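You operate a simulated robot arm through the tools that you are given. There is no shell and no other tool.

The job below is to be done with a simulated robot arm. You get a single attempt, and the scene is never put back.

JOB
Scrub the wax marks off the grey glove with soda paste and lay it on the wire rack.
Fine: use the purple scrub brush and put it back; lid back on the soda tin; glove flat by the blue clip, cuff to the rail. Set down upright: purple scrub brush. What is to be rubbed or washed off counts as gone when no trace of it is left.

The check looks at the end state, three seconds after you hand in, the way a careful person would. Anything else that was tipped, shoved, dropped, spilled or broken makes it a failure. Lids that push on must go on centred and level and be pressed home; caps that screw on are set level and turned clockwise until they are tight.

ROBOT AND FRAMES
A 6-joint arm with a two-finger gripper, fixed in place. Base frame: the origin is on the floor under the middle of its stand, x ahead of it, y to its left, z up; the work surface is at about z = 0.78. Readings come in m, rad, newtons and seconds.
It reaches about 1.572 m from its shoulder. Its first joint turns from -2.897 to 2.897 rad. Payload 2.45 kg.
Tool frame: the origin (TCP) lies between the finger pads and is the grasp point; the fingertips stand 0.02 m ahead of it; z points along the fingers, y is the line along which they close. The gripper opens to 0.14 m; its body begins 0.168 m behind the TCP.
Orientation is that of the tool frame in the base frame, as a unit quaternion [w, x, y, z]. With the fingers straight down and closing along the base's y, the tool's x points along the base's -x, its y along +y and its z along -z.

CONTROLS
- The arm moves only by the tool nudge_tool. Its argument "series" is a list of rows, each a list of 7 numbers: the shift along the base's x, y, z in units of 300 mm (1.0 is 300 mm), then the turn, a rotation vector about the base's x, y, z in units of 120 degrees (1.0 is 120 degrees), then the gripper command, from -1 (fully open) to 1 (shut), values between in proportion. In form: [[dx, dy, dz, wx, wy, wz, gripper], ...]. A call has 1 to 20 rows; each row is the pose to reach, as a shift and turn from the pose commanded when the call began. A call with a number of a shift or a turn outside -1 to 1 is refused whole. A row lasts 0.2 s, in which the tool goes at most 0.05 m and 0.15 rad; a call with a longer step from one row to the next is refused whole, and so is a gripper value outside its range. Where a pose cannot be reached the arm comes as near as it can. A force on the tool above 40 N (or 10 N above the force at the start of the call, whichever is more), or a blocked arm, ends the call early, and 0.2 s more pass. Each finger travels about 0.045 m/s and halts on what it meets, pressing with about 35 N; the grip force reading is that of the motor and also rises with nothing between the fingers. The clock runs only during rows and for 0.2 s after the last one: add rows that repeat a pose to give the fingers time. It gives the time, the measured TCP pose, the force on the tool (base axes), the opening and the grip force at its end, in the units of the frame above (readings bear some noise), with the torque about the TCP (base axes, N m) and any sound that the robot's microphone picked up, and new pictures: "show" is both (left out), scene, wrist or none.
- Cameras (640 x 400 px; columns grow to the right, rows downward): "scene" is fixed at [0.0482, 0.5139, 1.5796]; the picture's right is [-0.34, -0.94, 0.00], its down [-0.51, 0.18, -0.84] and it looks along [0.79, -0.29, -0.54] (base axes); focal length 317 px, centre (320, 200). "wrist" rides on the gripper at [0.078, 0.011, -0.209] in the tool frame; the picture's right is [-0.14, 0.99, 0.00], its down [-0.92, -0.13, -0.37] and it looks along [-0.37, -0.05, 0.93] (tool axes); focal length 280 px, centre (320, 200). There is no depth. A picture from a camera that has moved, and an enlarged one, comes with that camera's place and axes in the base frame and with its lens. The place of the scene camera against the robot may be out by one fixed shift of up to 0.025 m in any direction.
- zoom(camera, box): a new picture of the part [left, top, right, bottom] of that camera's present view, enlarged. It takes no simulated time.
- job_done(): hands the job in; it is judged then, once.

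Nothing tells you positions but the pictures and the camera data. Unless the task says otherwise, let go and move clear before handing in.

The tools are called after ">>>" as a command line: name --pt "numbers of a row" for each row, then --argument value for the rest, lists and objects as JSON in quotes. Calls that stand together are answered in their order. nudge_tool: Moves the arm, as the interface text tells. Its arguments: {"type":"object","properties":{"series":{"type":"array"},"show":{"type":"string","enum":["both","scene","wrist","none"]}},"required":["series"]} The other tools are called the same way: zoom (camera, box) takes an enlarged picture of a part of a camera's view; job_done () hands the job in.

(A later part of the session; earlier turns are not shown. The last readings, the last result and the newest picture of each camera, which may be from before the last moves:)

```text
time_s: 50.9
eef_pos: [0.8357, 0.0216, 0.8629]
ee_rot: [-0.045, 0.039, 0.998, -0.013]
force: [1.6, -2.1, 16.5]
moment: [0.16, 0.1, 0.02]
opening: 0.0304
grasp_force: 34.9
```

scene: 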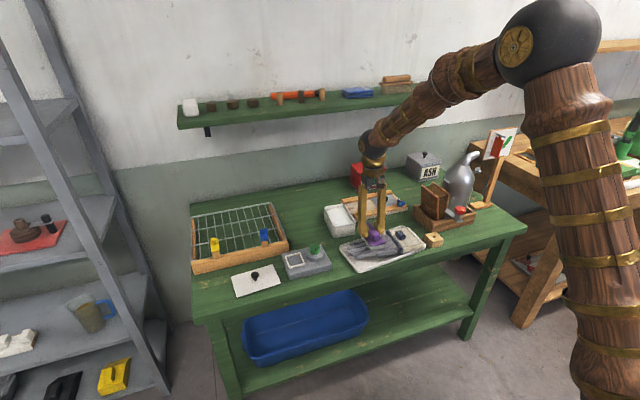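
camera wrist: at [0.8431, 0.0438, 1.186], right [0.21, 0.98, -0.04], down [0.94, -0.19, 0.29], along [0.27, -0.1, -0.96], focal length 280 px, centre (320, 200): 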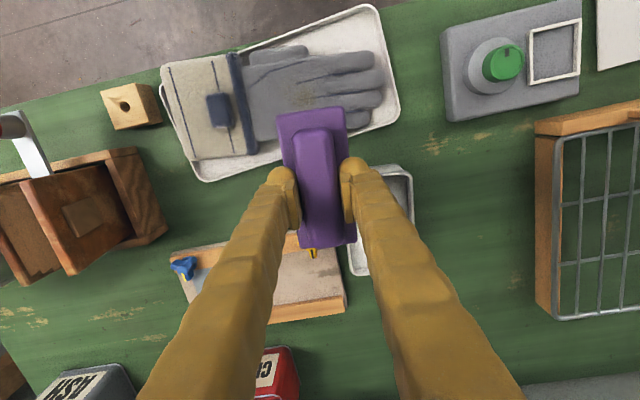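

>>> nudge_tool --pt "0 0.05 -0.001 0 0 0 1" --pt "0 0.1 -0.003 0 0 0 1" --pt "0 0.05 -0.002 0 0 0 1" --pt "0 0 0 0 0 0 1" --pt "0 -0.05 0.001 0 0 0 1" --pt "0 -0.1 0.002 0 0 0 1" --pt "0 -0.05 0.001 0 0 0 1" --pt "0 0 0 0 0 0 1" --pt "0 0.05 -0.002 0 0 0 1" --pt "0 0.1 -0.003 0 0 0 1" --pt "0 0.05 -0.002 0 0 0 1" --pt "0 0 0 0 0 0 1" --pt "0 -0.05 0.001 0 0 0 1" --pt "0 -0.1 0.002 0 0 0 1" --pt "0 -0.05 0.001 0 0 0 1" --pt "0 0 0 0 0 0 1" --pt "0 0.05 -0.002 0 0 0 1" --pt "0 0.1 -0.003 0 0 0 1" --pt "0 0.05 -0.002 0 0 0 1" --pt "0 0 0 0 0 0 1" --show "none"

>>> nudge_tool --pt "0 0 0.1 0 0 0 1" --pt "0 0 0.22 0 0 0 1" --pt "0.06 0 0.34 0 0 0 1" --pt "0.16 0 0.36 0 0 0 1" --pt "0.24 0 0.36 0 0 0 1" --show "wrist"

>>> zoom --camera "wrist" --box '[230, 40, 390, 140]'

>>> zoom --camera "scene" --box '[340, 225, 410, 265]'

>>> zoom --camera "scene" --box '[340, 190, 400, 220]'

```text
time_s: 52.3
eef_pos: [0.8344, -0.0058, 0.864]
ee_rot: [-0.044, 0.04, 0.998, -0.013]
force: [0.1, -2.4, 8.3]
moment: [-0.02, 0.17, 0.09]
opening: 0.0308
grasp_force: 35.2
stopped in row 6: the force on the tool passed its limit at 43 N (the readings are from after the stop); the commanded pose is now the measured one
```

```text
time_s: 53.5
eef_pos: [0.9041, -0.0031, 0.9713]
ee_rot: [-0.046, 0.04, 0.998, -0.012]
force: [-0.6, -0.1, -0.4]
moment: [0.02, -0.01, 0.0]
opening: 0.031
grasp_force: 35.1
camera wrist: at [0.8464, 0.0176, 1.1864], right [0.21, 0.98, -0.04], down [0.94, -0.19, 0.29], along [0.27, -0.1, -0.96], focal length 280 px, centre (320, 200)
```

wrist: 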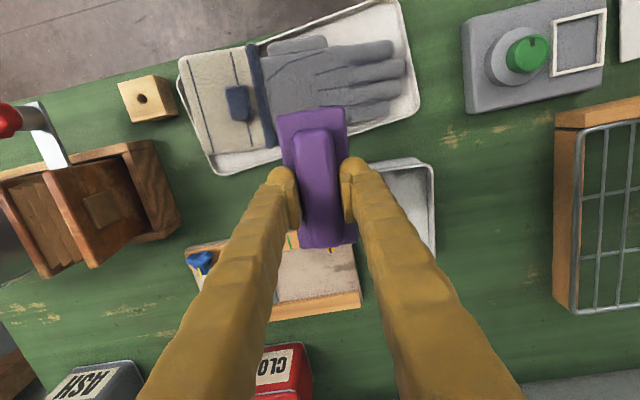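

```text
4.00 times, centred on (310, 90) of wrist
camera zoom: at [0.8464, 0.0176, 1.1864], right [0.21, 0.98, -0.04], down [0.94, -0.19, 0.29], along [0.27, -0.1, -0.96], focal length 1122 px, centre (360, 640)
```

zoom: 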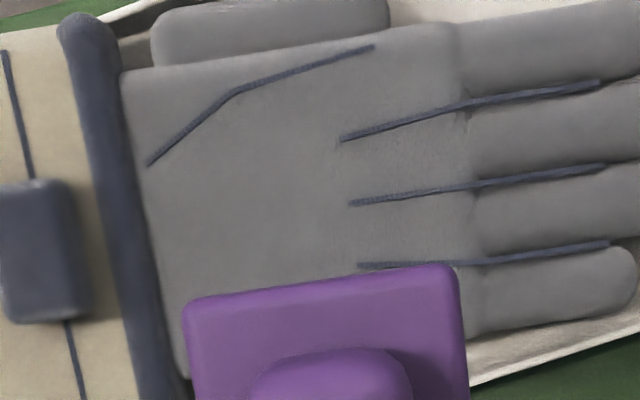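

```text
9.14 times, centred on (375, 245) of scene
camera zoom: at [0.0482, 0.5139, 1.5796], right [-0.34, -0.94, 0.0], down [-0.51, 0.18, -0.84], along [0.79, -0.29, -0.54], focal length 2902 px, centre (-183, -211)
```

zoom: 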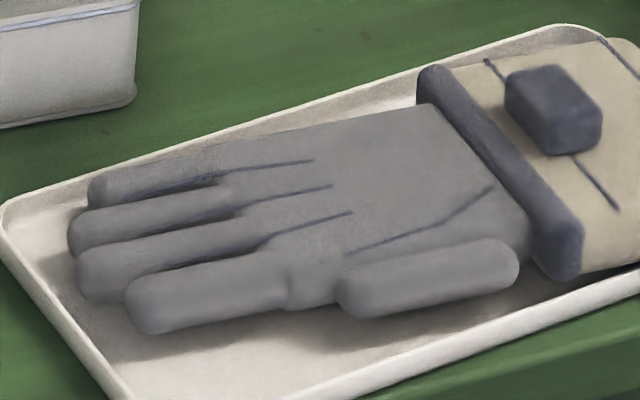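

```text
10.67 times, centred on (370, 205) of scene
camera zoom: at [0.0482, 0.5139, 1.5796], right [-0.34, -0.94, 0.0], down [-0.51, 0.18, -0.84], along [0.79, -0.29, -0.54], focal length 3386 px, centre (-213, 147)
```

zoom: 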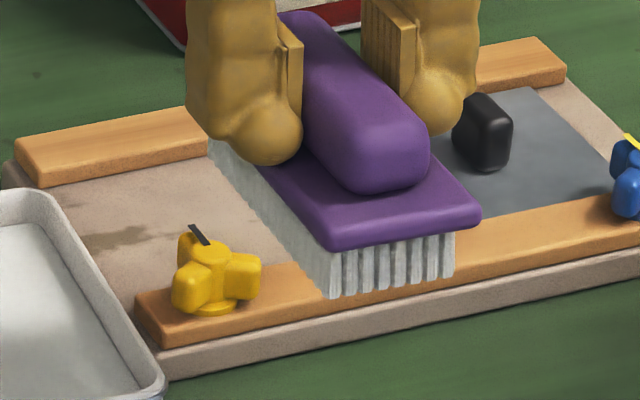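

The mark is gone in both views. I'll level the brush again and get a clear look at the whole glove before putting the brush away.

>>> nudge_tool --pt "0.04 0.09 0.05 0.003 -0.011 0.003 1" --pt "0.08 0.18 0.1 0.006 -0.022 0.006 1" --pt "0.12 0.27 0.1 0.009 -0.034 0.009 1" --pt "0.15 0.36 0.1 0.011 -0.045 0.012 1" --pt "0.15 0.36 0.1 0.011 -0.045 0.012 1" --show "wrist"

>>> zoom --camera "wrist" --box '[60, 0, 316, 160]'

>>> zoom --camera "scene" --box '[340, 215, 440, 275]'

```text
time_s: 54.7
eef_pos: [0.9519, 0.1031, 0.9972]
ee_rot: [0.002, 0.028, 1.0, 0.001]
force: [0.2, 0.4, -2.3]
moment: [0.02, 0.0, 0.0]
opening: 0.0309
grasp_force: 35.6
camera wrist: at [0.8741, 0.1173, 1.2072], right [0.19, 0.98, 0.0], down [0.91, -0.18, 0.37], along [0.37, -0.07, -0.93], focal length 280 px, centre (320, 200)
```

wrist: 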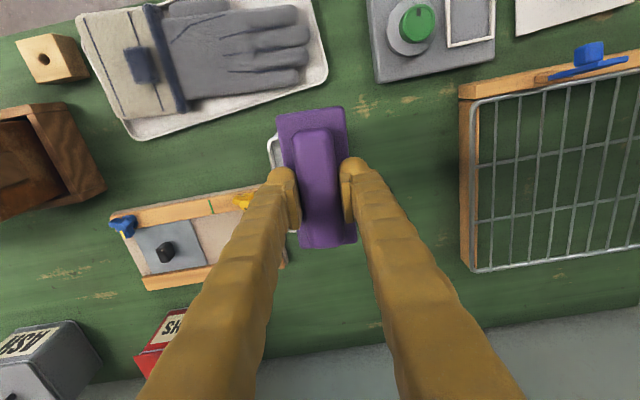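

```text
2.50 times, centred on (188, 80) of wrist
camera zoom: at [0.8741, 0.1173, 1.2072], right [0.19, 0.98, 0.0], down [0.91, -0.18, 0.37], along [0.37, -0.07, -0.93], focal length 701 px, centre (650, 500)
```

zoom: 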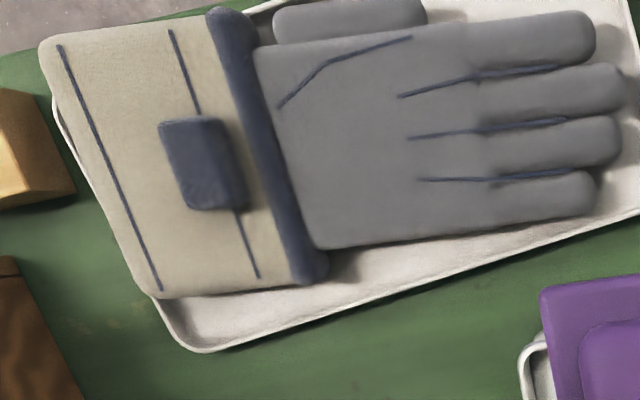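

```text
6.40 times, centred on (390, 245) of scene
camera zoom: at [0.0482, 0.5139, 1.5796], right [-0.34, -0.94, 0.0], down [-0.51, 0.18, -0.84], along [0.79, -0.29, -0.54], focal length 2032 px, centre (-128, -88)
```

zoom: 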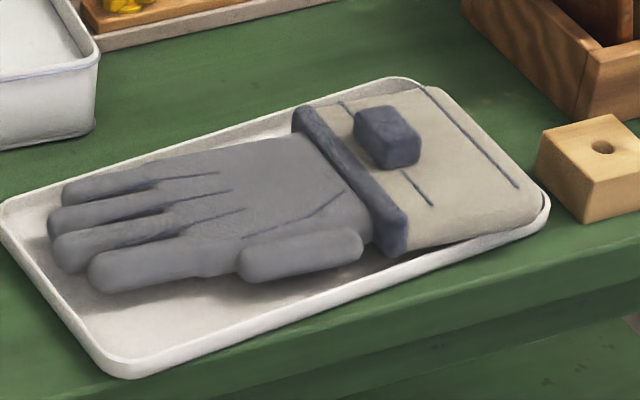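

>>> zoom --camera "wrist" --box '[180, 0, 308, 80]'

>>> zoom --camera "scene" --box '[355, 225, 403, 255]'

```text
5.00 times, centred on (244, 40) of wrist
camera zoom: at [0.8741, 0.1173, 1.2072], right [0.19, 0.98, 0.0], down [0.91, -0.18, 0.37], along [0.37, -0.07, -0.93], focal length 1402 px, centre (700, 1000)
```

zoom: 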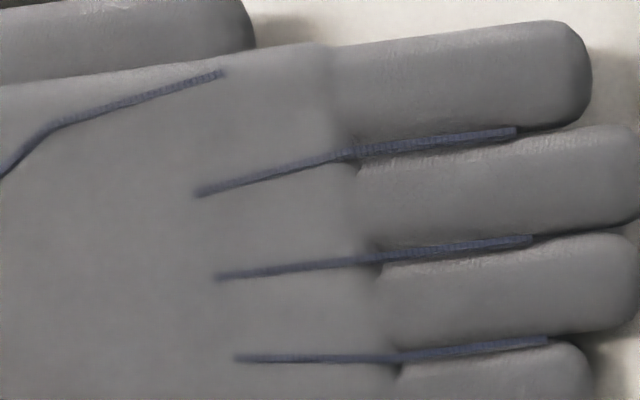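

```text
13.33 times, centred on (379, 240) of scene
camera zoom: at [0.0482, 0.5139, 1.5796], right [-0.34, -0.94, 0.0], down [-0.51, 0.18, -0.84], along [0.79, -0.29, -0.54], focal length 4232 px, centre (-467, -333)
```

zoom: 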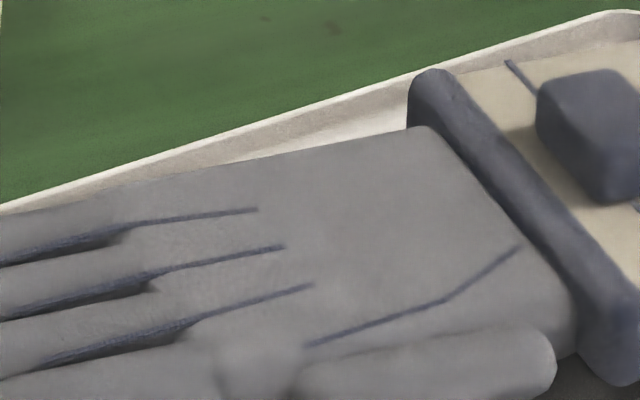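

No trace is visible even at high zoom. To be certain nothing faint is left, I'll make one more light pass at the same spot before stowing the brush.

>>> nudge_tool --pt "-0.1 -0.07 0 -0.003 0.011 -0.003 1" --pt "-0.2 -0.14 0 -0.006 0.022 -0.006 1" --pt "-0.3 -0.21 0 -0.009 0.034 -0.009 1" --pt "-0.385 -0.274 -0.05 -0.011 0.045 -0.012 1" --pt "-0.385 -0.274 -0.2 -0.011 0.045 -0.012 1" --pt "-0.385 -0.274 -0.34 -0.011 0.045 -0.012 1" --pt "-0.385 -0.274 -0.4 -0.011 0.045 -0.012 1" --pt "-0.385 -0.274 -0.4 -0.011 0.045 -0.012 1" --show "none"

```text
time_s: 56.5
eef_pos: [0.8359, 0.0201, 0.8816]
ee_rot: [-0.045, 0.04, 0.998, -0.012]
force: [0.6, -0.3, -0.7]
moment: [0.03, 0.01, 0.03]
opening: 0.031
grasp_force: 35.1
```

>>> nudge_tool --pt "0 0 -0.02 0 0 0 1" --pt "0 0 -0.035 0 0 0 1" --pt "0 0 -0.045 0 0 0 1" --pt "0 0 -0.05 0 0 0 1" --show "none"

```text
time_s: 57.5
eef_pos: [0.8362, 0.0207, 0.8663]
ee_rot: [-0.045, 0.04, 0.998, -0.012]
force: [-0.1, -0.4, -1.6]
moment: [0.02, 0.01, 0.04]
opening: 0.0309
grasp_force: 35.2
```

>>> nudge_tool --pt "0 0 -0.005 0 0 0 1" --pt "0 0 -0.01 0 0 0 1" --show "none"

```text
time_s: 58.1
eef_pos: [0.8358, 0.0204, 0.8628]
ee_rot: [-0.044, 0.04, 0.998, -0.013]
force: [0.2, -2.4, 6.9]
moment: [0.04, 0.04, 0.05]
opening: 0.0306
grasp_force: 35.2
```

>>> nudge_tool --pt "0 0.04 -0.003 0 0 0 1" --pt "0 0.08 -0.005 0 0 0 1" --pt "0 0.04 -0.003 0 0 0 1" --pt "0 0 -0.001 0 0 0 1" --pt "0 -0.03 0.001 0 0 0 1" --pt "0 -0.05 0.002 0 0 0 1" --pt "0 -0.03 0.001 0 0 0 1" --pt "0 0 -0.001 0 0 0 1" --pt "0 0.04 -0.003 0 0 0 1" --pt "0 0.08 -0.005 0 0 0 1" --pt "0 0.04 -0.003 0 0 0 1" --pt "0 0 -0.001 0 0 0 1" --pt "0 -0.03 0.001 0 0 0 1" --pt "0 -0.05 0.002 0 0 0 1" --pt "0 -0.03 0.001 0 0 0 1" --pt "0 0 -0.001 0 0 0 1" --show "none"

```text
time_s: 58.7
eef_pos: [0.8367, 0.0417, 0.8634]
ee_rot: [-0.042, 0.04, 0.998, -0.012]
force: [-1.1, 2.0, 9.2]
moment: [0.37, 0.04, -0.05]
opening: 0.0305
grasp_force: 35.2
stopped in row 3: the force on the tool passed its limit at 43 N (the readings are from after the stop); the commanded pose is now the measured one
```

>>> nudge_tool --pt "0 -0.04 0.001 0 0 0 1" --pt "0 -0.08 0.002 0 0 0 1" --pt "0 -0.12 0.003 0 0 0 1" --pt "0 -0.08 0.002 0 0 0 1" --pt "0 -0.04 0.001 0 0 0 1" --pt "0 0 0.001 0 0 0 1" --pt "0 -0.04 0.001 0 0 0 1" --pt "0 -0.08 0.002 0 0 0 1" --pt "0 -0.12 0.003 0 0 0 1" --pt "0 -0.08 0.002 0 0 0 1" --show "none"

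```text
time_s: 61.1
eef_pos: [0.8377, 0.0161, 0.8617]
ee_rot: [-0.042, 0.041, 0.998, -0.013]
force: [-1.4, -0.7, 9.7]
moment: [0.25, 0.21, 0.01]
opening: 0.0306
grasp_force: 35.4
stopped in row 10: the force on the tool passed its limit at 41 N (the readings are from after the stop); the commanded pose is now the measured one
```

That was a good extra scrub. Lifting off, levelling the brush, and heading back over its home spot.

>>> nudge_tool --pt "0 0 0.1 0 0 0 1" --pt "0 0 0.22 0 0 0 1" --pt "0 0 0.36 0 0 0 1" --pt "0.09 0.12 0.36 0.003 -0.012 0.003 1" --pt "0.18 0.24 0.36 0.006 -0.024 0.006 1" --pt "0.27 0.36 0.36 0.009 -0.036 0.009 1" --pt "0.36 0.48 0.36 0.011 -0.042 0.012 1" --pt "0.45 0.6 0.36 0.011 -0.042 0.012 1" --pt "0.549 0.728 0.36 0.011 -0.042 0.012 1" --pt "0.549 0.728 0.36 0.011 -0.042 0.012 1" --show "both"

>>> zoom --camera "scene" --box '[340, 215, 440, 275]'

>>> zoom --camera "scene" --box '[260, 170, 360, 240]'

>>> zoom --camera "wrist" --box '[240, 90, 400, 290]'

```text
time_s: 63.3
eef_pos: [1.0034, 0.2334, 0.9705]
ee_rot: [0.003, 0.028, 1.0, 0.0]
force: [-0.4, 0.6, -1.5]
moment: [0.0, -0.01, 0.02]
opening: 0.0306
grasp_force: 35.6
camera wrist: at [0.9266, 0.2483, 1.1804], right [0.19, 0.98, 0.0], down [0.91, -0.18, 0.37], along [0.36, -0.07, -0.93], focal length 280 px, centre (320, 200)
```

scene: 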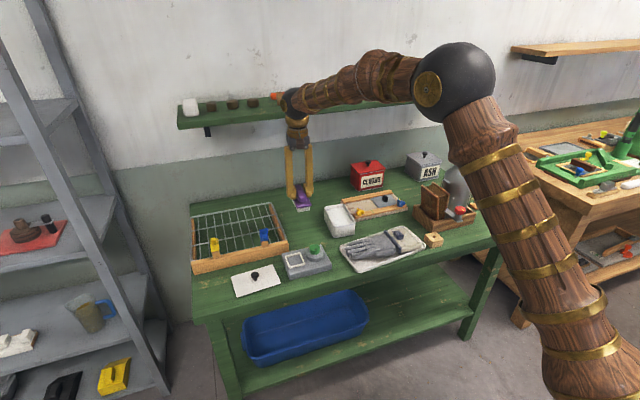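
wrist: 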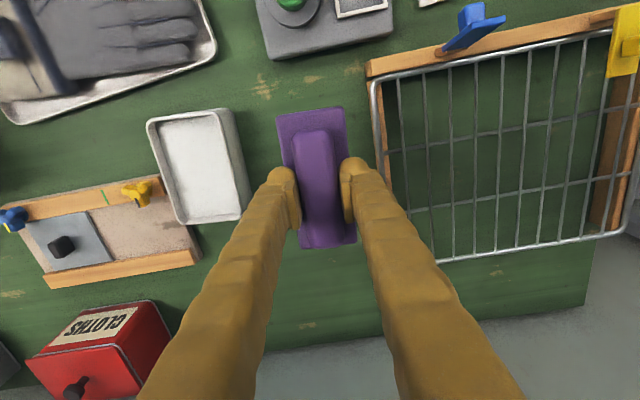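

```text
6.40 times, centred on (390, 245) of scene
camera zoom: at [0.0482, 0.5139, 1.5796], right [-0.34, -0.94, 0.0], down [-0.51, 0.18, -0.84], along [0.79, -0.29, -0.54], focal length 2032 px, centre (-128, -88)
```

zoom: 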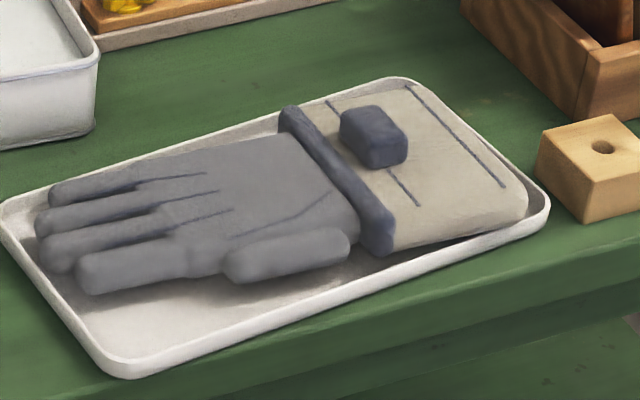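

```text
5.71 times, centred on (310, 205) of scene
camera zoom: at [0.0482, 0.5139, 1.5796], right [-0.34, -0.94, 0.0], down [-0.51, 0.18, -0.84], along [0.79, -0.29, -0.54], focal length 1814 px, centre (377, 171)
```

zoom: 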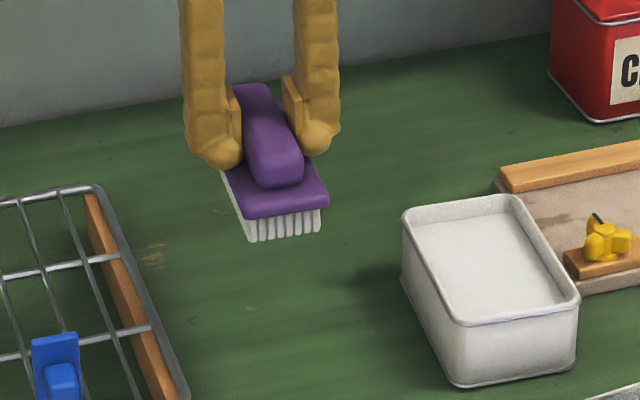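

```text
2.00 times, centred on (320, 190) of wrist
camera zoom: at [0.9266, 0.2483, 1.1804], right [0.19, 0.98, 0.0], down [0.91, -0.18, 0.37], along [0.36, -0.07, -0.93], focal length 561 px, centre (320, 220)
```

zoom: 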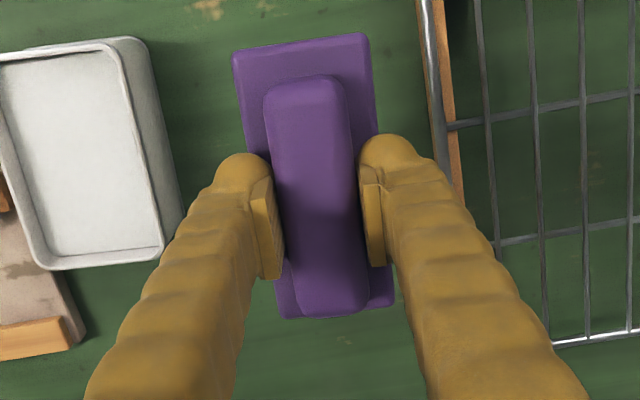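

Glove is clean and the brush hasn't slipped in the grip. Lowering it to its original spot.

>>> nudge_tool --pt "0 0 -0.14 0 0.003 0 1" --pt "0 0 -0.28 0 0.003 0 1" --pt "0 0 -0.38 0 0.003 0 1" --pt "0 0 -0.42 0 0.003 0 1" --pt "0 0 -0.435 0 0.003 0 1" --pt "0 0 -0.435 0 0.003 0 1" --show "none"

>>> nudge_tool --pt "0 0 -0.005 0 0 0 1" --pt "0 0 -0.01 0 0 0 1" --show "wrist"

>>> zoom --camera "scene" --box '[260, 180, 360, 260]'

```text
time_s: 64.7
eef_pos: [1.0009, 0.2351, 0.8379]
ee_rot: [-0.002, 0.028, 1.0, 0.0]
force: [0.5, 0.2, -0.4]
moment: [-0.01, 0.0, 0.04]
opening: 0.0306
grasp_force: 34.5
```

```text
time_s: 65.3
eef_pos: [1.0013, 0.2355, 0.8361]
ee_rot: [-0.002, 0.028, 1.0, 0.0]
force: [0.0, 0.3, -2.5]
moment: [0.02, 0.02, 0.0]
opening: 0.0308
grasp_force: 35.0
camera wrist: at [0.925, 0.25, 1.0463], right [0.19, 0.98, 0.0], down [0.91, -0.18, 0.37], along [0.36, -0.07, -0.93], focal length 280 px, centre (320, 200)
```

wrist: 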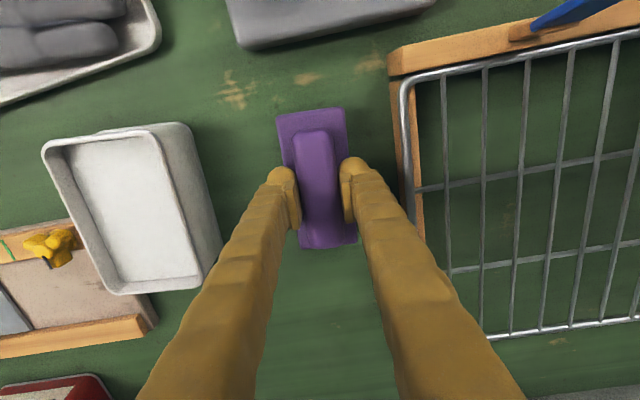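

```text
5.00 times, centred on (310, 220) of scene
camera zoom: at [0.0482, 0.5139, 1.5796], right [-0.34, -0.94, 0.0], down [-0.51, 0.18, -0.84], along [0.79, -0.29, -0.54], focal length 1587 px, centre (370, 100)
```

zoom: 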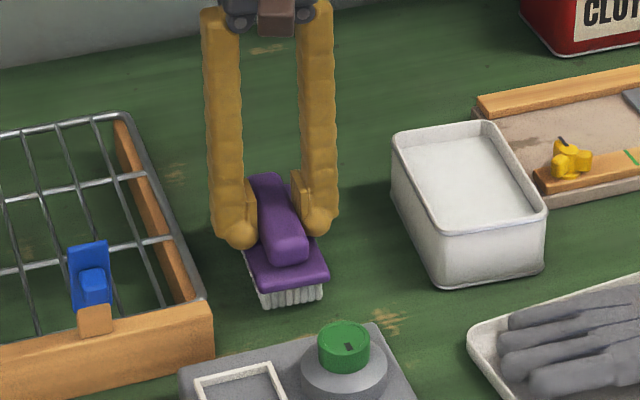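

>>> nudge_tool --pt "0 0 -0.005 0 0 0 1" --pt "0 0 -0.009 0 0 0 1" --show "none"

```text
time_s: 65.9
eef_pos: [1.0023, 0.2353, 0.8341]
ee_rot: [-0.002, 0.027, 1.0, 0.0]
force: [0.0, 0.6, -1.2]
moment: [0.0, 0.05, 0.01]
opening: 0.0305
grasp_force: 34.6
```

>>> nudge_tool --pt "0 0 -0.004 0 0 0 1" --pt "0 0 -0.007 0 0 0 1" --show "none"

```text
time_s: 66.5
eef_pos: [1.0022, 0.2364, 0.8331]
ee_rot: [-0.002, 0.028, 1.0, 0.0]
force: [-0.1, -1.1, 0.6]
moment: [-0.04, -0.12, -0.02]
opening: 0.0308
grasp_force: 35.1
```

>>> nudge_tool --pt "0 0 -0.003 0 0 0 1" --pt "0 0 -0.004 0 0 0 1" --show "none"

```text
time_s: 67.1
eef_pos: [1.0019, 0.236, 0.8321]
ee_rot: [-0.001, 0.027, 1.0, 0.0]
force: [-1.8, 3.6, 14.5]
moment: [0.05, -0.79, 0.15]
opening: 0.0308
grasp_force: 35.0
```

The brush's bristles are on the bench. Releasing and rising straight up.

>>> nudge_tool --pt "0 0 0.003 0 0 0 0.8" --pt "0 0 0.003 0 0 0 0.5" --pt "0 0 0.003 0 0 0 0.25" --pt "0 0 0.003 0 0 0 0.2" --pt "0 0 0.05 0 0 0 0.2" --pt "0 0 0.15 0 0 0 0.2" --pt "0 0 0.3 0 0 0 0.2" --pt "0 0 0.45 0 0 0 0.2" --pt "0 0 0.55 0 0 0 0.2" --show "both"

>>> zoom --camera "scene" --box '[260, 180, 360, 260]'

>>> zoom --camera "wrist" --box '[240, 90, 400, 290]'

```text
time_s: 69.1
eef_pos: [1.0033, 0.2392, 0.9945]
ee_rot: [-0.002, 0.028, 1.0, 0.0]
force: [0.1, -0.2, -0.6]
moment: [0.0, 0.02, 0.03]
opening: 0.0559
grasp_force: 0.0
camera wrist: at [0.9276, 0.2532, 1.2051], right [0.19, 0.98, 0.0], down [0.91, -0.18, 0.36], along [0.36, -0.07, -0.93], focal length 280 px, centre (320, 200)
```

scene: 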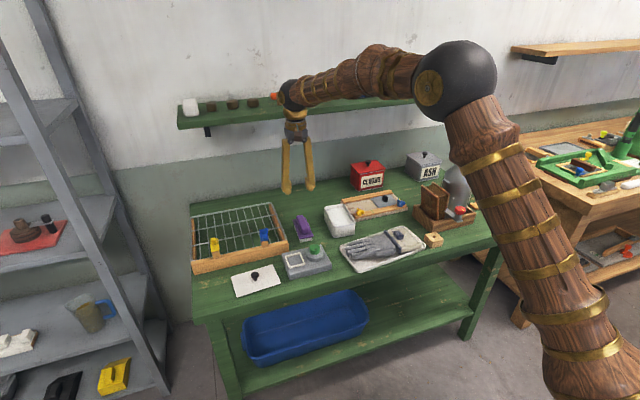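
wrist: 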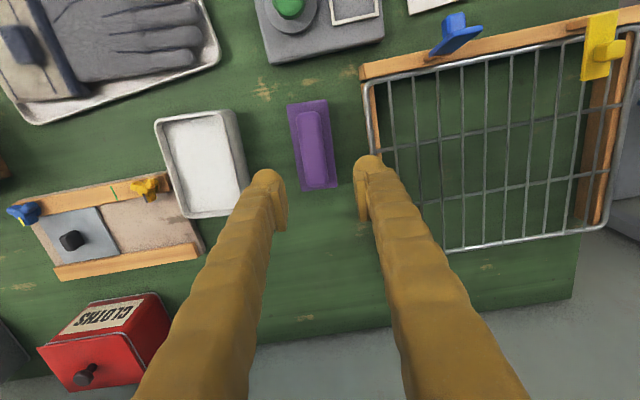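

```text
5.00 times, centred on (310, 220) of scene
camera zoom: at [0.0482, 0.5139, 1.5796], right [-0.34, -0.94, 0.0], down [-0.51, 0.18, -0.84], along [0.79, -0.29, -0.54], focal length 1587 px, centre (370, 100)
```

zoom: 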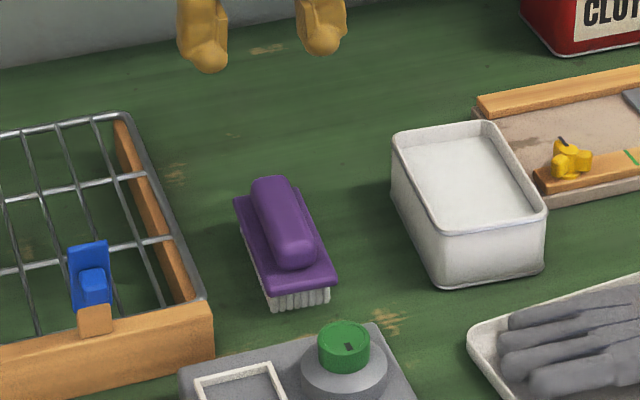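

```text
2.00 times, centred on (320, 190) of wrist
camera zoom: at [0.9276, 0.2532, 1.2051], right [0.19, 0.98, 0.0], down [0.91, -0.18, 0.36], along [0.36, -0.07, -0.93], focal length 561 px, centre (320, 220)
```

zoom: 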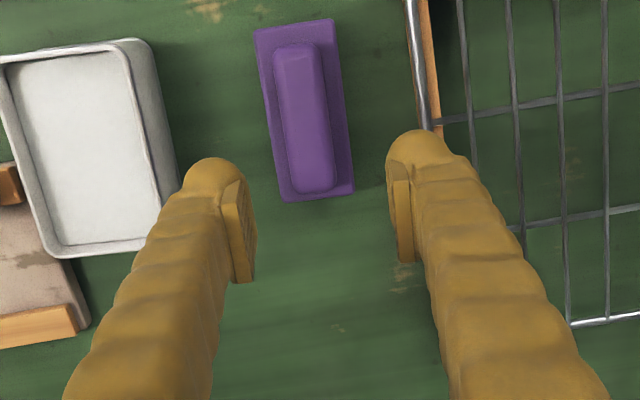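

The brush stands upright at its place (within about 5 mm). Next: fetch the lid from the bench front.

>>> nudge_tool --pt "-0.06 0.072 0.03 0 0 -0.0683 0.2" --pt "-0.128 0.144 0.06 0 0 -0.1366 0.2" --pt "-0.192 0.216 0.087 0 0 -0.205 0.2" --pt "-0.256 0.288 0.087 0 0 -0.2733 0.2" --pt "-0.32 0.36 0.087 0 0 -0.3416 0.2" --pt "-0.384 0.432 0.087 0 0 -0.41 0.2" --pt "-0.448 0.504 0.087 0 0 -0.4783 0.2" --pt "-0.512 0.576 0.087 0 0 -0.5466 0.2" --pt "-0.576 0.648 0.087 0 0 -0.615 0.2" --pt "-0.641 0.718 0.087 0 0 -0.6833 0.2" --pt "-0.641 0.718 0.087 0 0 -0.6833 0.2" --show "wrist"

>>> zoom --camera "wrist" --box '[256, 90, 384, 210]'

```text
time_s: 71.5
eef_pos: [0.8101, 0.4517, 1.0234]
ee_rot: [-0.002, 0.677, 0.736, 0.001]
force: [-0.9, 0.2, -0.2]
moment: [0.01, 0.02, -0.02]
opening: 0.0559
grasp_force: 0.1
camera wrist: at [0.8153, 0.529, 1.2325], right [1.0, -0.06, 0.0], down [-0.05, -0.93, 0.37], along [-0.02, -0.36, -0.93], focal length 280 px, centre (320, 200)
```

wrist: 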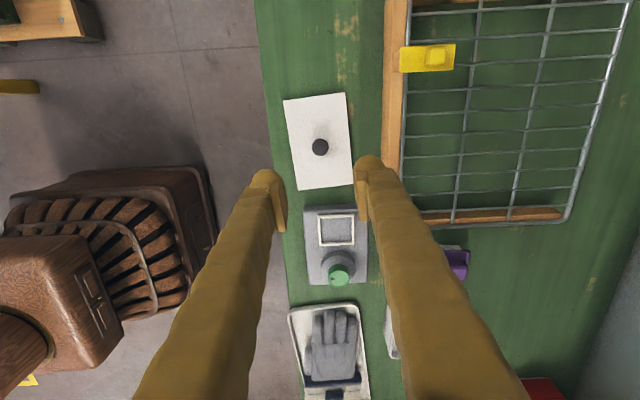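

```text
3.33 times, centred on (320, 150) of wrist
camera zoom: at [0.8153, 0.529, 1.2325], right [1.0, -0.06, 0.0], down [-0.05, -0.93, 0.37], along [-0.02, -0.36, -0.93], focal length 935 px, centre (320, 367)
```

zoom: 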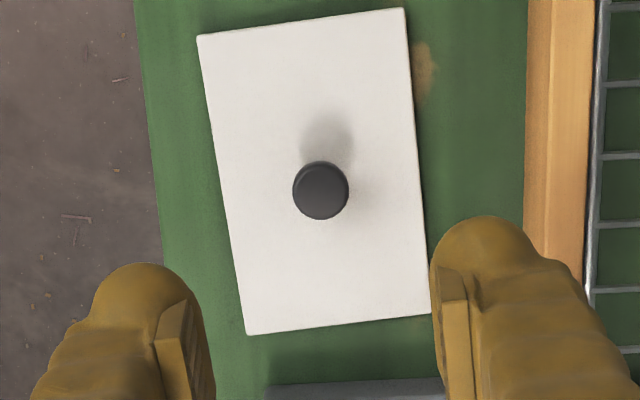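

The knob is directly below the tool, matching the earlier release view. Lowering to grasp it.

>>> nudge_tool --pt "0 0 -0.15 0 0 0 0.2" --pt "0 0 -0.3 0 0 0 0.2" --pt "0 0 -0.45 0 0 0 0.2" --pt "0 0 -0.57 0 0 0 0.2" --pt "0 0 -0.61 0 0 0 0.2" --pt "0 0 -0.64 0 0 0 0.2" --pt "0 0 -0.64 0 0 0 0.2" --show "wrist"

>>> zoom --camera "wrist" --box '[240, 100, 400, 270]'

>>> zoom --camera "scene" --box '[200, 220, 320, 300]'

```text
time_s: 73.1
eef_pos: [0.8089, 0.4526, 0.828]
ee_rot: [-0.002, 0.677, 0.736, 0.001]
force: [-0.7, -0.7, -0.3]
moment: [0.0, 0.02, 0.0]
opening: 0.056
grasp_force: 0.1
camera wrist: at [0.8137, 0.5301, 1.0381], right [1.0, -0.05, 0.0], down [-0.05, -0.93, 0.37], along [-0.02, -0.36, -0.93], focal length 280 px, centre (320, 200)
```

wrist: 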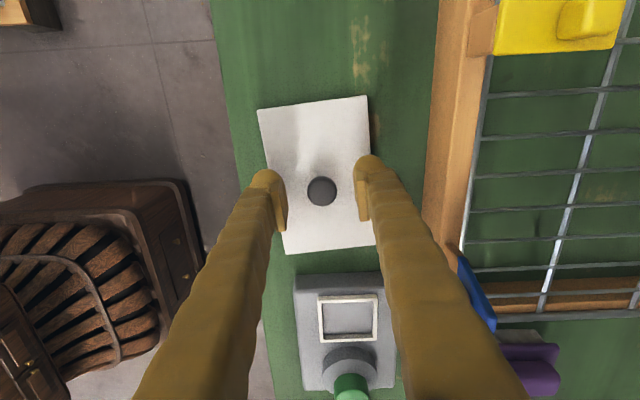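

```text
2.35 times, centred on (320, 185) of wrist
camera zoom: at [0.8137, 0.5301, 1.0381], right [1.0, -0.05, 0.0], down [-0.05, -0.93, 0.37], along [-0.02, -0.36, -0.93], focal length 660 px, centre (320, 235)
```

zoom: 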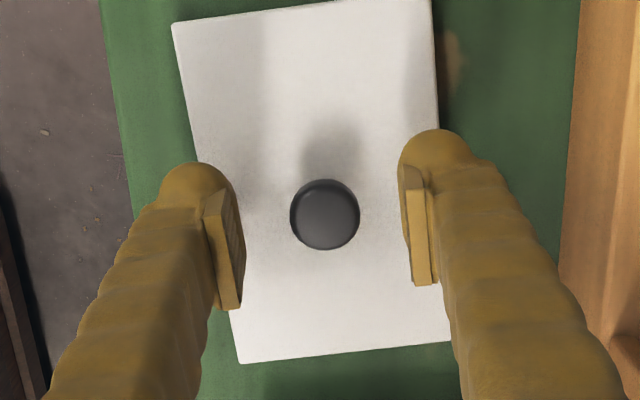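

```text
5.00 times, centred on (260, 260) of scene
camera zoom: at [0.0482, 0.5139, 1.5796], right [-0.34, -0.94, 0.0], down [-0.51, 0.18, -0.84], along [0.79, -0.29, -0.54], focal length 1587 px, centre (620, -100)
```

zoom: 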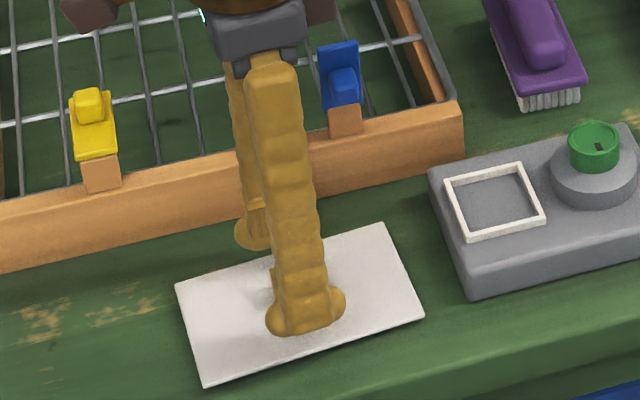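

>>> nudge_tool --pt "0 0 -0.02 0 0 0 0.2" --pt "0 0 -0.038 0 0 0 0.2" --pt "0 0 -0.038 0 0 0 0.2" --show "none"

>>> nudge_tool --pt "0 0 0 0 0 0 0.6" --pt "0 0 0 0 0 0 1" --pt "0 0 0 0 0 0 1" --pt "0 0 0 0 0 0 1" --show "wrist"

```text
time_s: 73.9
eef_pos: [0.8103, 0.4512, 0.8176]
ee_rot: [-0.002, 0.677, 0.736, 0.001]
force: [-0.1, -0.5, -0.2]
moment: [0.01, -0.01, -0.01]
opening: 0.056
grasp_force: 0.0
```

```text
time_s: 74.9
eef_pos: [0.8108, 0.4519, 0.8178]
ee_rot: [-0.002, 0.677, 0.736, 0.002]
force: [-0.1, -0.8, 0.4]
moment: [0.02, 0.04, 0.02]
opening: 0.0231
grasp_force: 35.0
camera wrist: at [0.8148, 0.5285, 1.0276], right [1.0, -0.05, 0.0], down [-0.05, -0.93, 0.37], along [-0.02, -0.36, -0.93], focal length 280 px, centre (320, 200)
```

wrist: 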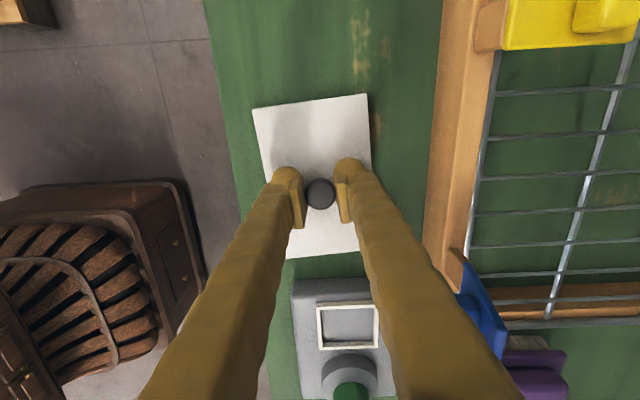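

Lid knob held. Lifting, then retracing the path back over the tin with the quarter turn undone.

>>> nudge_tool --pt "0 0 0.1 0 0 0 1" --pt "0 0 0.24 0 0 0 1" --pt "0 0 0.38 0 0 0 1" --pt "0 0 0.52 0 0 0 1" --pt "0 0 0.66 0 0 0 1" --pt "0.03 -0.06 0.66 0 0 0.071 1" --pt "0.06 -0.12 0.66 0 0 0.142 1" --pt "0.09 -0.18 0.66 0 0 0.213 1" --pt "0.12 -0.24 0.66 0 0 0.284 1" --pt "0.15 -0.3 0.66 0 0 0.355 1" --pt "0.18 -0.36 0.66 0 0 0.426 1" --pt "0.21 -0.42 0.66 0 0 0.497 1" --pt "0.24 -0.48 0.66 0 0 0.568 1" --pt "0.27 -0.54 0.66 0 0 0.639 1" --pt "0.3 -0.6 0.66 0 0 0.71 1" --show "none"

>>> nudge_tool --pt "0.063 -0.13 0 0 0 0 1" --pt "0.126 -0.26 0 0 0 0 1" --pt "0.189 -0.39 0 0 0 0 1" --pt "0.252 -0.52 0 0 0 0 1" --pt "0.3147 -0.6487 0 0 0 0 1" --pt "0.3147 -0.6487 0 0 0 0 1" --show "both"

```text
time_s: 78.1
eef_pos: [0.8994, 0.2712, 1.0155]
ee_rot: [-0.002, -0.002, 1.0, 0.0]
force: [0.7, -0.2, -0.8]
moment: [-0.01, -0.02, 0.02]
opening: 0.0231
grasp_force: 34.7
```

```text
time_s: 79.5
eef_pos: [0.9923, 0.0793, 1.0162]
ee_rot: [-0.002, 0.001, 1.0, 0.0]
force: [0.4, 1.5, -1.2]
moment: [-0.01, 0.0, 0.02]
opening: 0.0231
grasp_force: 35.2
camera wrist: at [0.9147, 0.0884, 1.2263], right [0.14, 0.99, 0.0], down [0.92, -0.13, 0.37], along [0.36, -0.05, -0.93], focal length 280 px, centre (320, 200)
```

scene: 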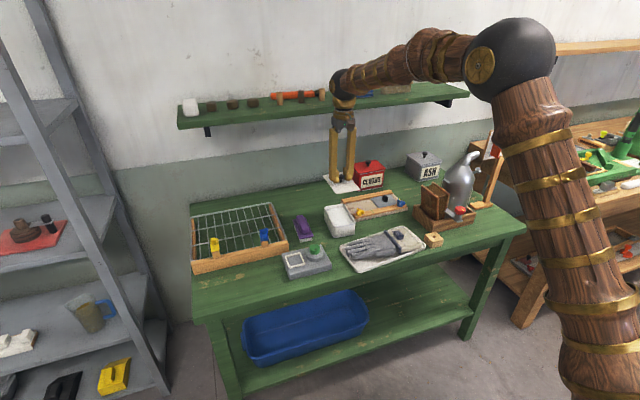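
wrist: 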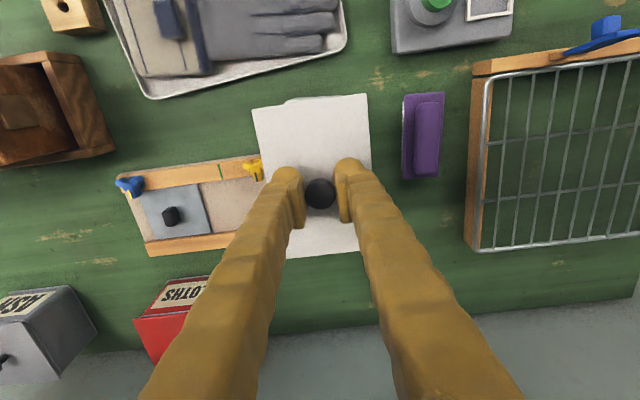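

>>> zoom --camera "wrist" --box '[240, 80, 400, 280]'

>>> zoom --camera "scene" --box '[300, 150, 400, 250]'

```text
2.00 times, centred on (320, 180) of wrist
camera zoom: at [0.9147, 0.0884, 1.2263], right [0.14, 0.99, 0.0], down [0.92, -0.13, 0.37], along [0.36, -0.05, -0.93], focal length 561 px, centre (320, 240)
```

zoom: 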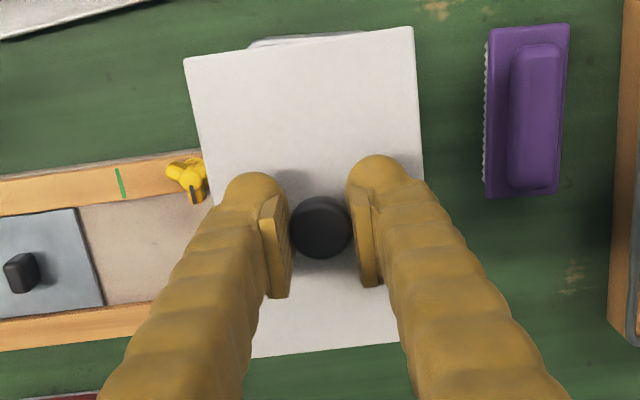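

```text
4.00 times, centred on (350, 200) of scene
camera zoom: at [0.0482, 0.5139, 1.5796], right [-0.34, -0.94, 0.0], down [-0.51, 0.18, -0.84], along [0.79, -0.29, -0.54], focal length 1270 px, centre (200, 200)
```

zoom: 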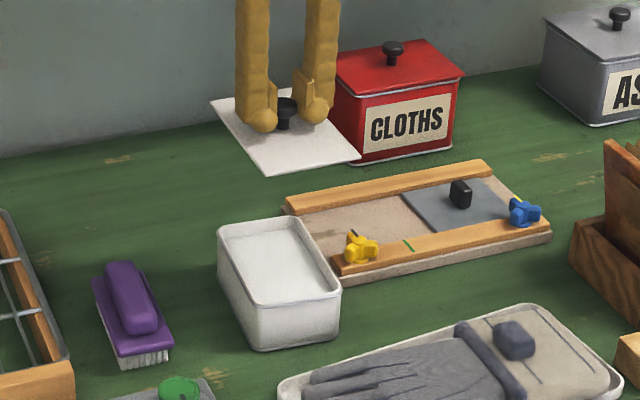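

The lid sits about 4.5° rotated relative to the tool compared with before, so I'll correct that yaw and descend close above the rim to check alignment.

>>> nudge_tool --pt "0 0 -0.1 0 0 -0.019 1" --pt "0 0 -0.22 0 0 -0.038 1" --pt "0 0 -0.33 0 0 -0.038 1" --pt "0 0 -0.38 0 0 -0.038 1" --pt "0 0 -0.38 0 0 -0.038 1" --show "wrist"

>>> zoom --camera "wrist" --box '[240, 80, 400, 280]'

>>> zoom --camera "scene" --box '[310, 170, 380, 240]'

```text
time_s: 80.7
eef_pos: [0.9944, 0.0774, 0.9025]
ee_rot: [-0.001, 0.039, 0.999, 0.0]
force: [-0.1, -0.3, -0.2]
moment: [-0.01, -0.03, -0.02]
opening: 0.0234
grasp_force: 34.5
camera wrist: at [0.9175, 0.0937, 1.1125], right [0.22, 0.98, 0.0], down [0.91, -0.2, 0.37], along [0.36, -0.08, -0.93], focal length 280 px, centre (320, 200)
```

wrist: 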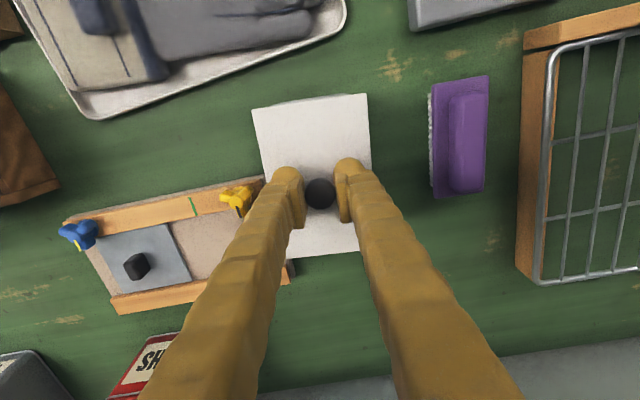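

```text
2.00 times, centred on (320, 180) of wrist
camera zoom: at [0.9175, 0.0937, 1.1125], right [0.22, 0.98, 0.0], down [0.91, -0.2, 0.37], along [0.36, -0.08, -0.93], focal length 561 px, centre (320, 240)
```

zoom: 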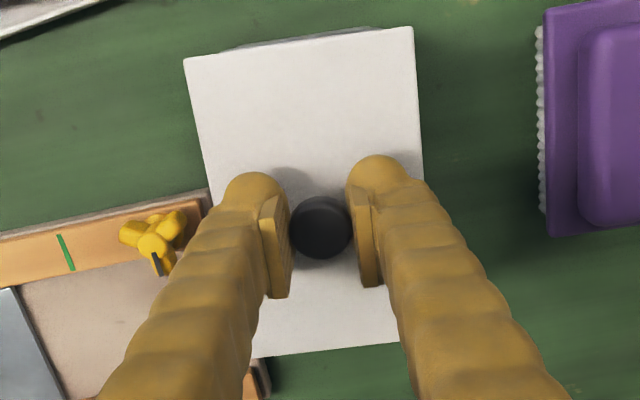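

```text
5.71 times, centred on (345, 205) of scene
camera zoom: at [0.0482, 0.5139, 1.5796], right [-0.34, -0.94, 0.0], down [-0.51, 0.18, -0.84], along [0.79, -0.29, -0.54], focal length 1814 px, centre (177, 171)
```

zoom: 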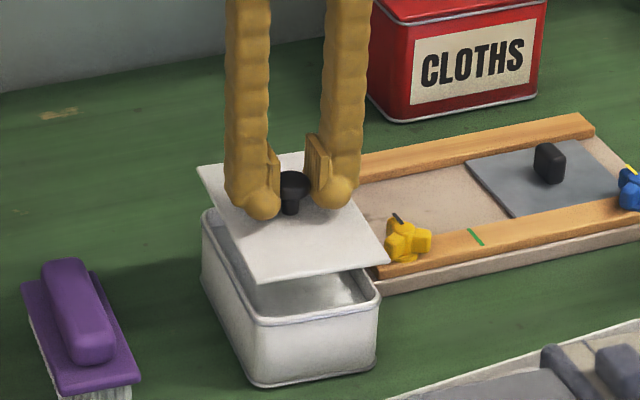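

Lid edges project to within about 1.5 mm of the seated position and parallel to the rim. Lowering further in small steps.

>>> nudge_tool --pt "-0.003 0 -0.03 0 0 0 1" --pt "-0.003 0 -0.06 0 0 0 1" --pt "-0.003 0 -0.08 0 0 0 1" --pt "-0.003 0 -0.08 0 0 0 1" --show "wrist"

>>> zoom --camera "wrist" --box '[240, 80, 400, 280]'

>>> zoom --camera "scene" --box '[310, 180, 370, 240]'

```text
time_s: 81.7
eef_pos: [0.9927, 0.0777, 0.8791]
ee_rot: [-0.002, 0.039, 0.999, 0.001]
force: [0.2, 1.1, -1.3]
moment: [0.01, -0.01, -0.02]
opening: 0.0233
grasp_force: 35.0
camera wrist: at [0.9168, 0.0941, 1.089], right [0.22, 0.98, 0.0], down [0.91, -0.2, 0.37], along [0.36, -0.08, -0.93], focal length 280 px, centre (320, 200)
```

wrist: 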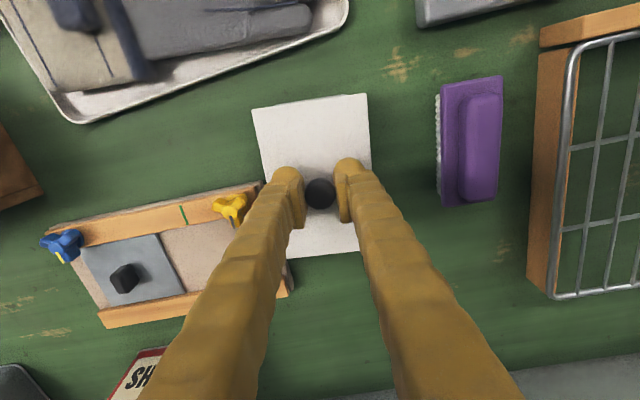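

```text
2.00 times, centred on (320, 180) of wrist
camera zoom: at [0.9168, 0.0941, 1.089], right [0.22, 0.98, 0.0], down [0.91, -0.2, 0.37], along [0.36, -0.08, -0.93], focal length 561 px, centre (320, 240)
```

zoom: 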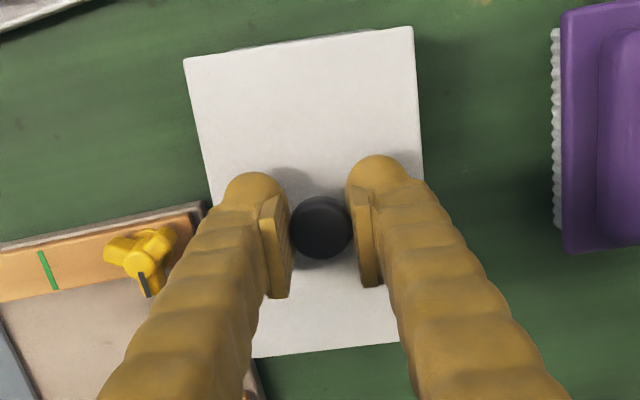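

```text
6.67 times, centred on (340, 210) of scene
camera zoom: at [0.0482, 0.5139, 1.5796], right [-0.34, -0.94, 0.0], down [-0.51, 0.18, -0.84], along [0.79, -0.29, -0.54], focal length 2116 px, centre (187, 133)
```

zoom: 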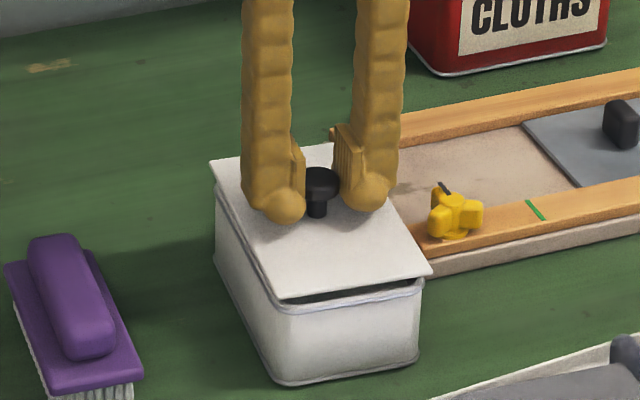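

>>> nudge_tool --pt "0 0 0 0 0 0 1" --show "none"

>>> nudge_tool --pt "0 0 0 0 0 0 1" --show "none"

>>> nudge_tool --pt "0 0 0 0 0 0 1" --show "none"

>>> nudge_tool --pt "0 0 0 0 0 0 1" --show "none"

```text
time_s: 82.1
eef_pos: [0.993, 0.0777, 0.8783]
ee_rot: [-0.001, 0.039, 0.999, 0.0]
force: [-0.2, -0.8, -1.1]
moment: [0.02, 0.01, 0.02]
opening: 0.0234
grasp_force: 34.7
```

```text
time_s: 82.5
eef_pos: [0.9935, 0.0774, 0.8801]
ee_rot: [-0.002, 0.04, 0.999, 0.0]
force: [0.0, -1.4, -0.2]
moment: [0.02, 0.01, -0.04]
opening: 0.0234
grasp_force: 34.9
```

```text
time_s: 82.9
eef_pos: [0.9933, 0.0792, 0.8794]
ee_rot: [-0.002, 0.04, 0.999, 0.0]
force: [-0.5, -0.5, -0.6]
moment: [-0.03, 0.0, 0.02]
opening: 0.0235
grasp_force: 34.7
```

```text
time_s: 83.3
eef_pos: [0.993, 0.0769, 0.8794]
ee_rot: [-0.001, 0.039, 0.999, 0.0]
force: [-0.1, 0.9, -0.4]
moment: [0.01, -0.02, 0.03]
opening: 0.0234
grasp_force: 34.5
```

>>> nudge_tool --pt "0.0043 -0.0023 -0.005 0 0 0 1" --pt "0.0043 -0.0023 -0.012 0 0 0 1" --pt "0.0043 -0.0023 -0.018 0 0 0 1" --show "none"

>>> zoom --camera "scene" --box '[310, 180, 370, 240]'

```text
time_s: 84.1
eef_pos: [0.9931, 0.0754, 0.8737]
ee_rot: [-0.002, 0.039, 0.999, 0.0]
force: [-0.5, 0.5, -1.4]
moment: [0.04, 0.02, 0.03]
opening: 0.0233
grasp_force: 35.2
```

```text
6.67 times, centred on (340, 210) of scene
camera zoom: at [0.0482, 0.5139, 1.5796], right [-0.34, -0.94, 0.0], down [-0.51, 0.18, -0.84], along [0.79, -0.29, -0.54], focal length 2116 px, centre (187, 133)
```

zoom: 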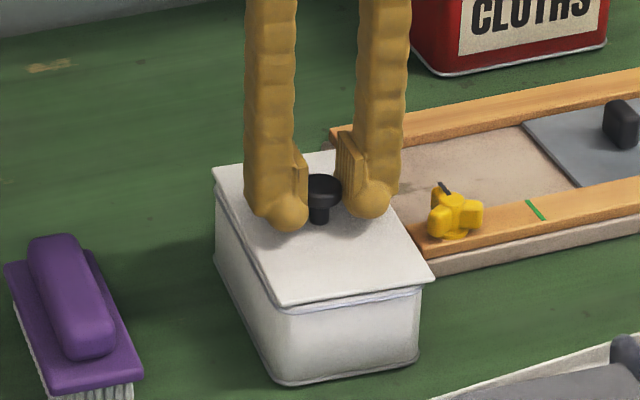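

>>> nudge_tool --pt "0 0.004 0 0 0 0 1" --pt "0 0.004 -0.005 0 0 0 1" --pt "0 0.004 -0.01 0 0 0 1" --show "wrist"

>>> zoom --camera "scene" --box '[310, 180, 370, 240]'

```text
time_s: 84.9
eef_pos: [0.9955, 0.0771, 0.8729]
ee_rot: [-0.001, 0.039, 0.999, 0.0]
force: [-16.5, -0.6, 29.8]
moment: [0.01, 0.36, -0.02]
opening: 0.0232
grasp_force: 35.5
heard: snap
camera wrist: at [0.9178, 0.0931, 1.0817], right [0.22, 0.98, 0.0], down [0.91, -0.2, 0.37], along [0.36, -0.08, -0.93], focal length 280 px, centre (320, 200)
```

wrist: 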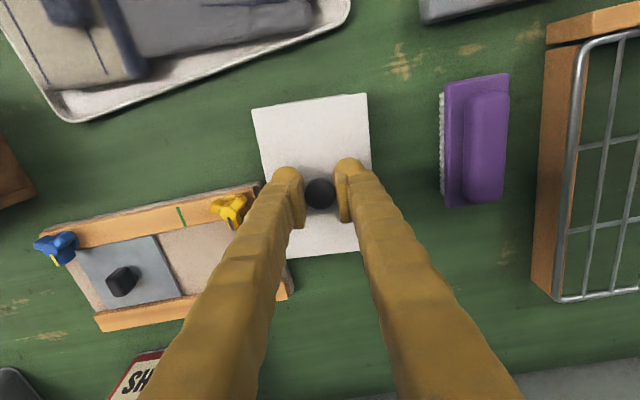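

```text
6.67 times, centred on (340, 210) of scene
camera zoom: at [0.0482, 0.5139, 1.5796], right [-0.34, -0.94, 0.0], down [-0.51, 0.18, -0.84], along [0.79, -0.29, -0.54], focal length 2116 px, centre (187, 133)
```

zoom: 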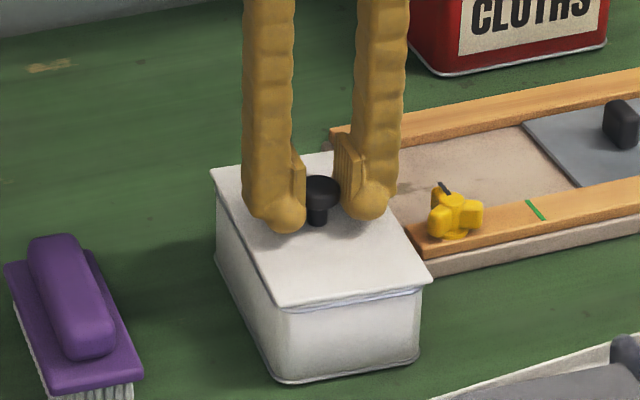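

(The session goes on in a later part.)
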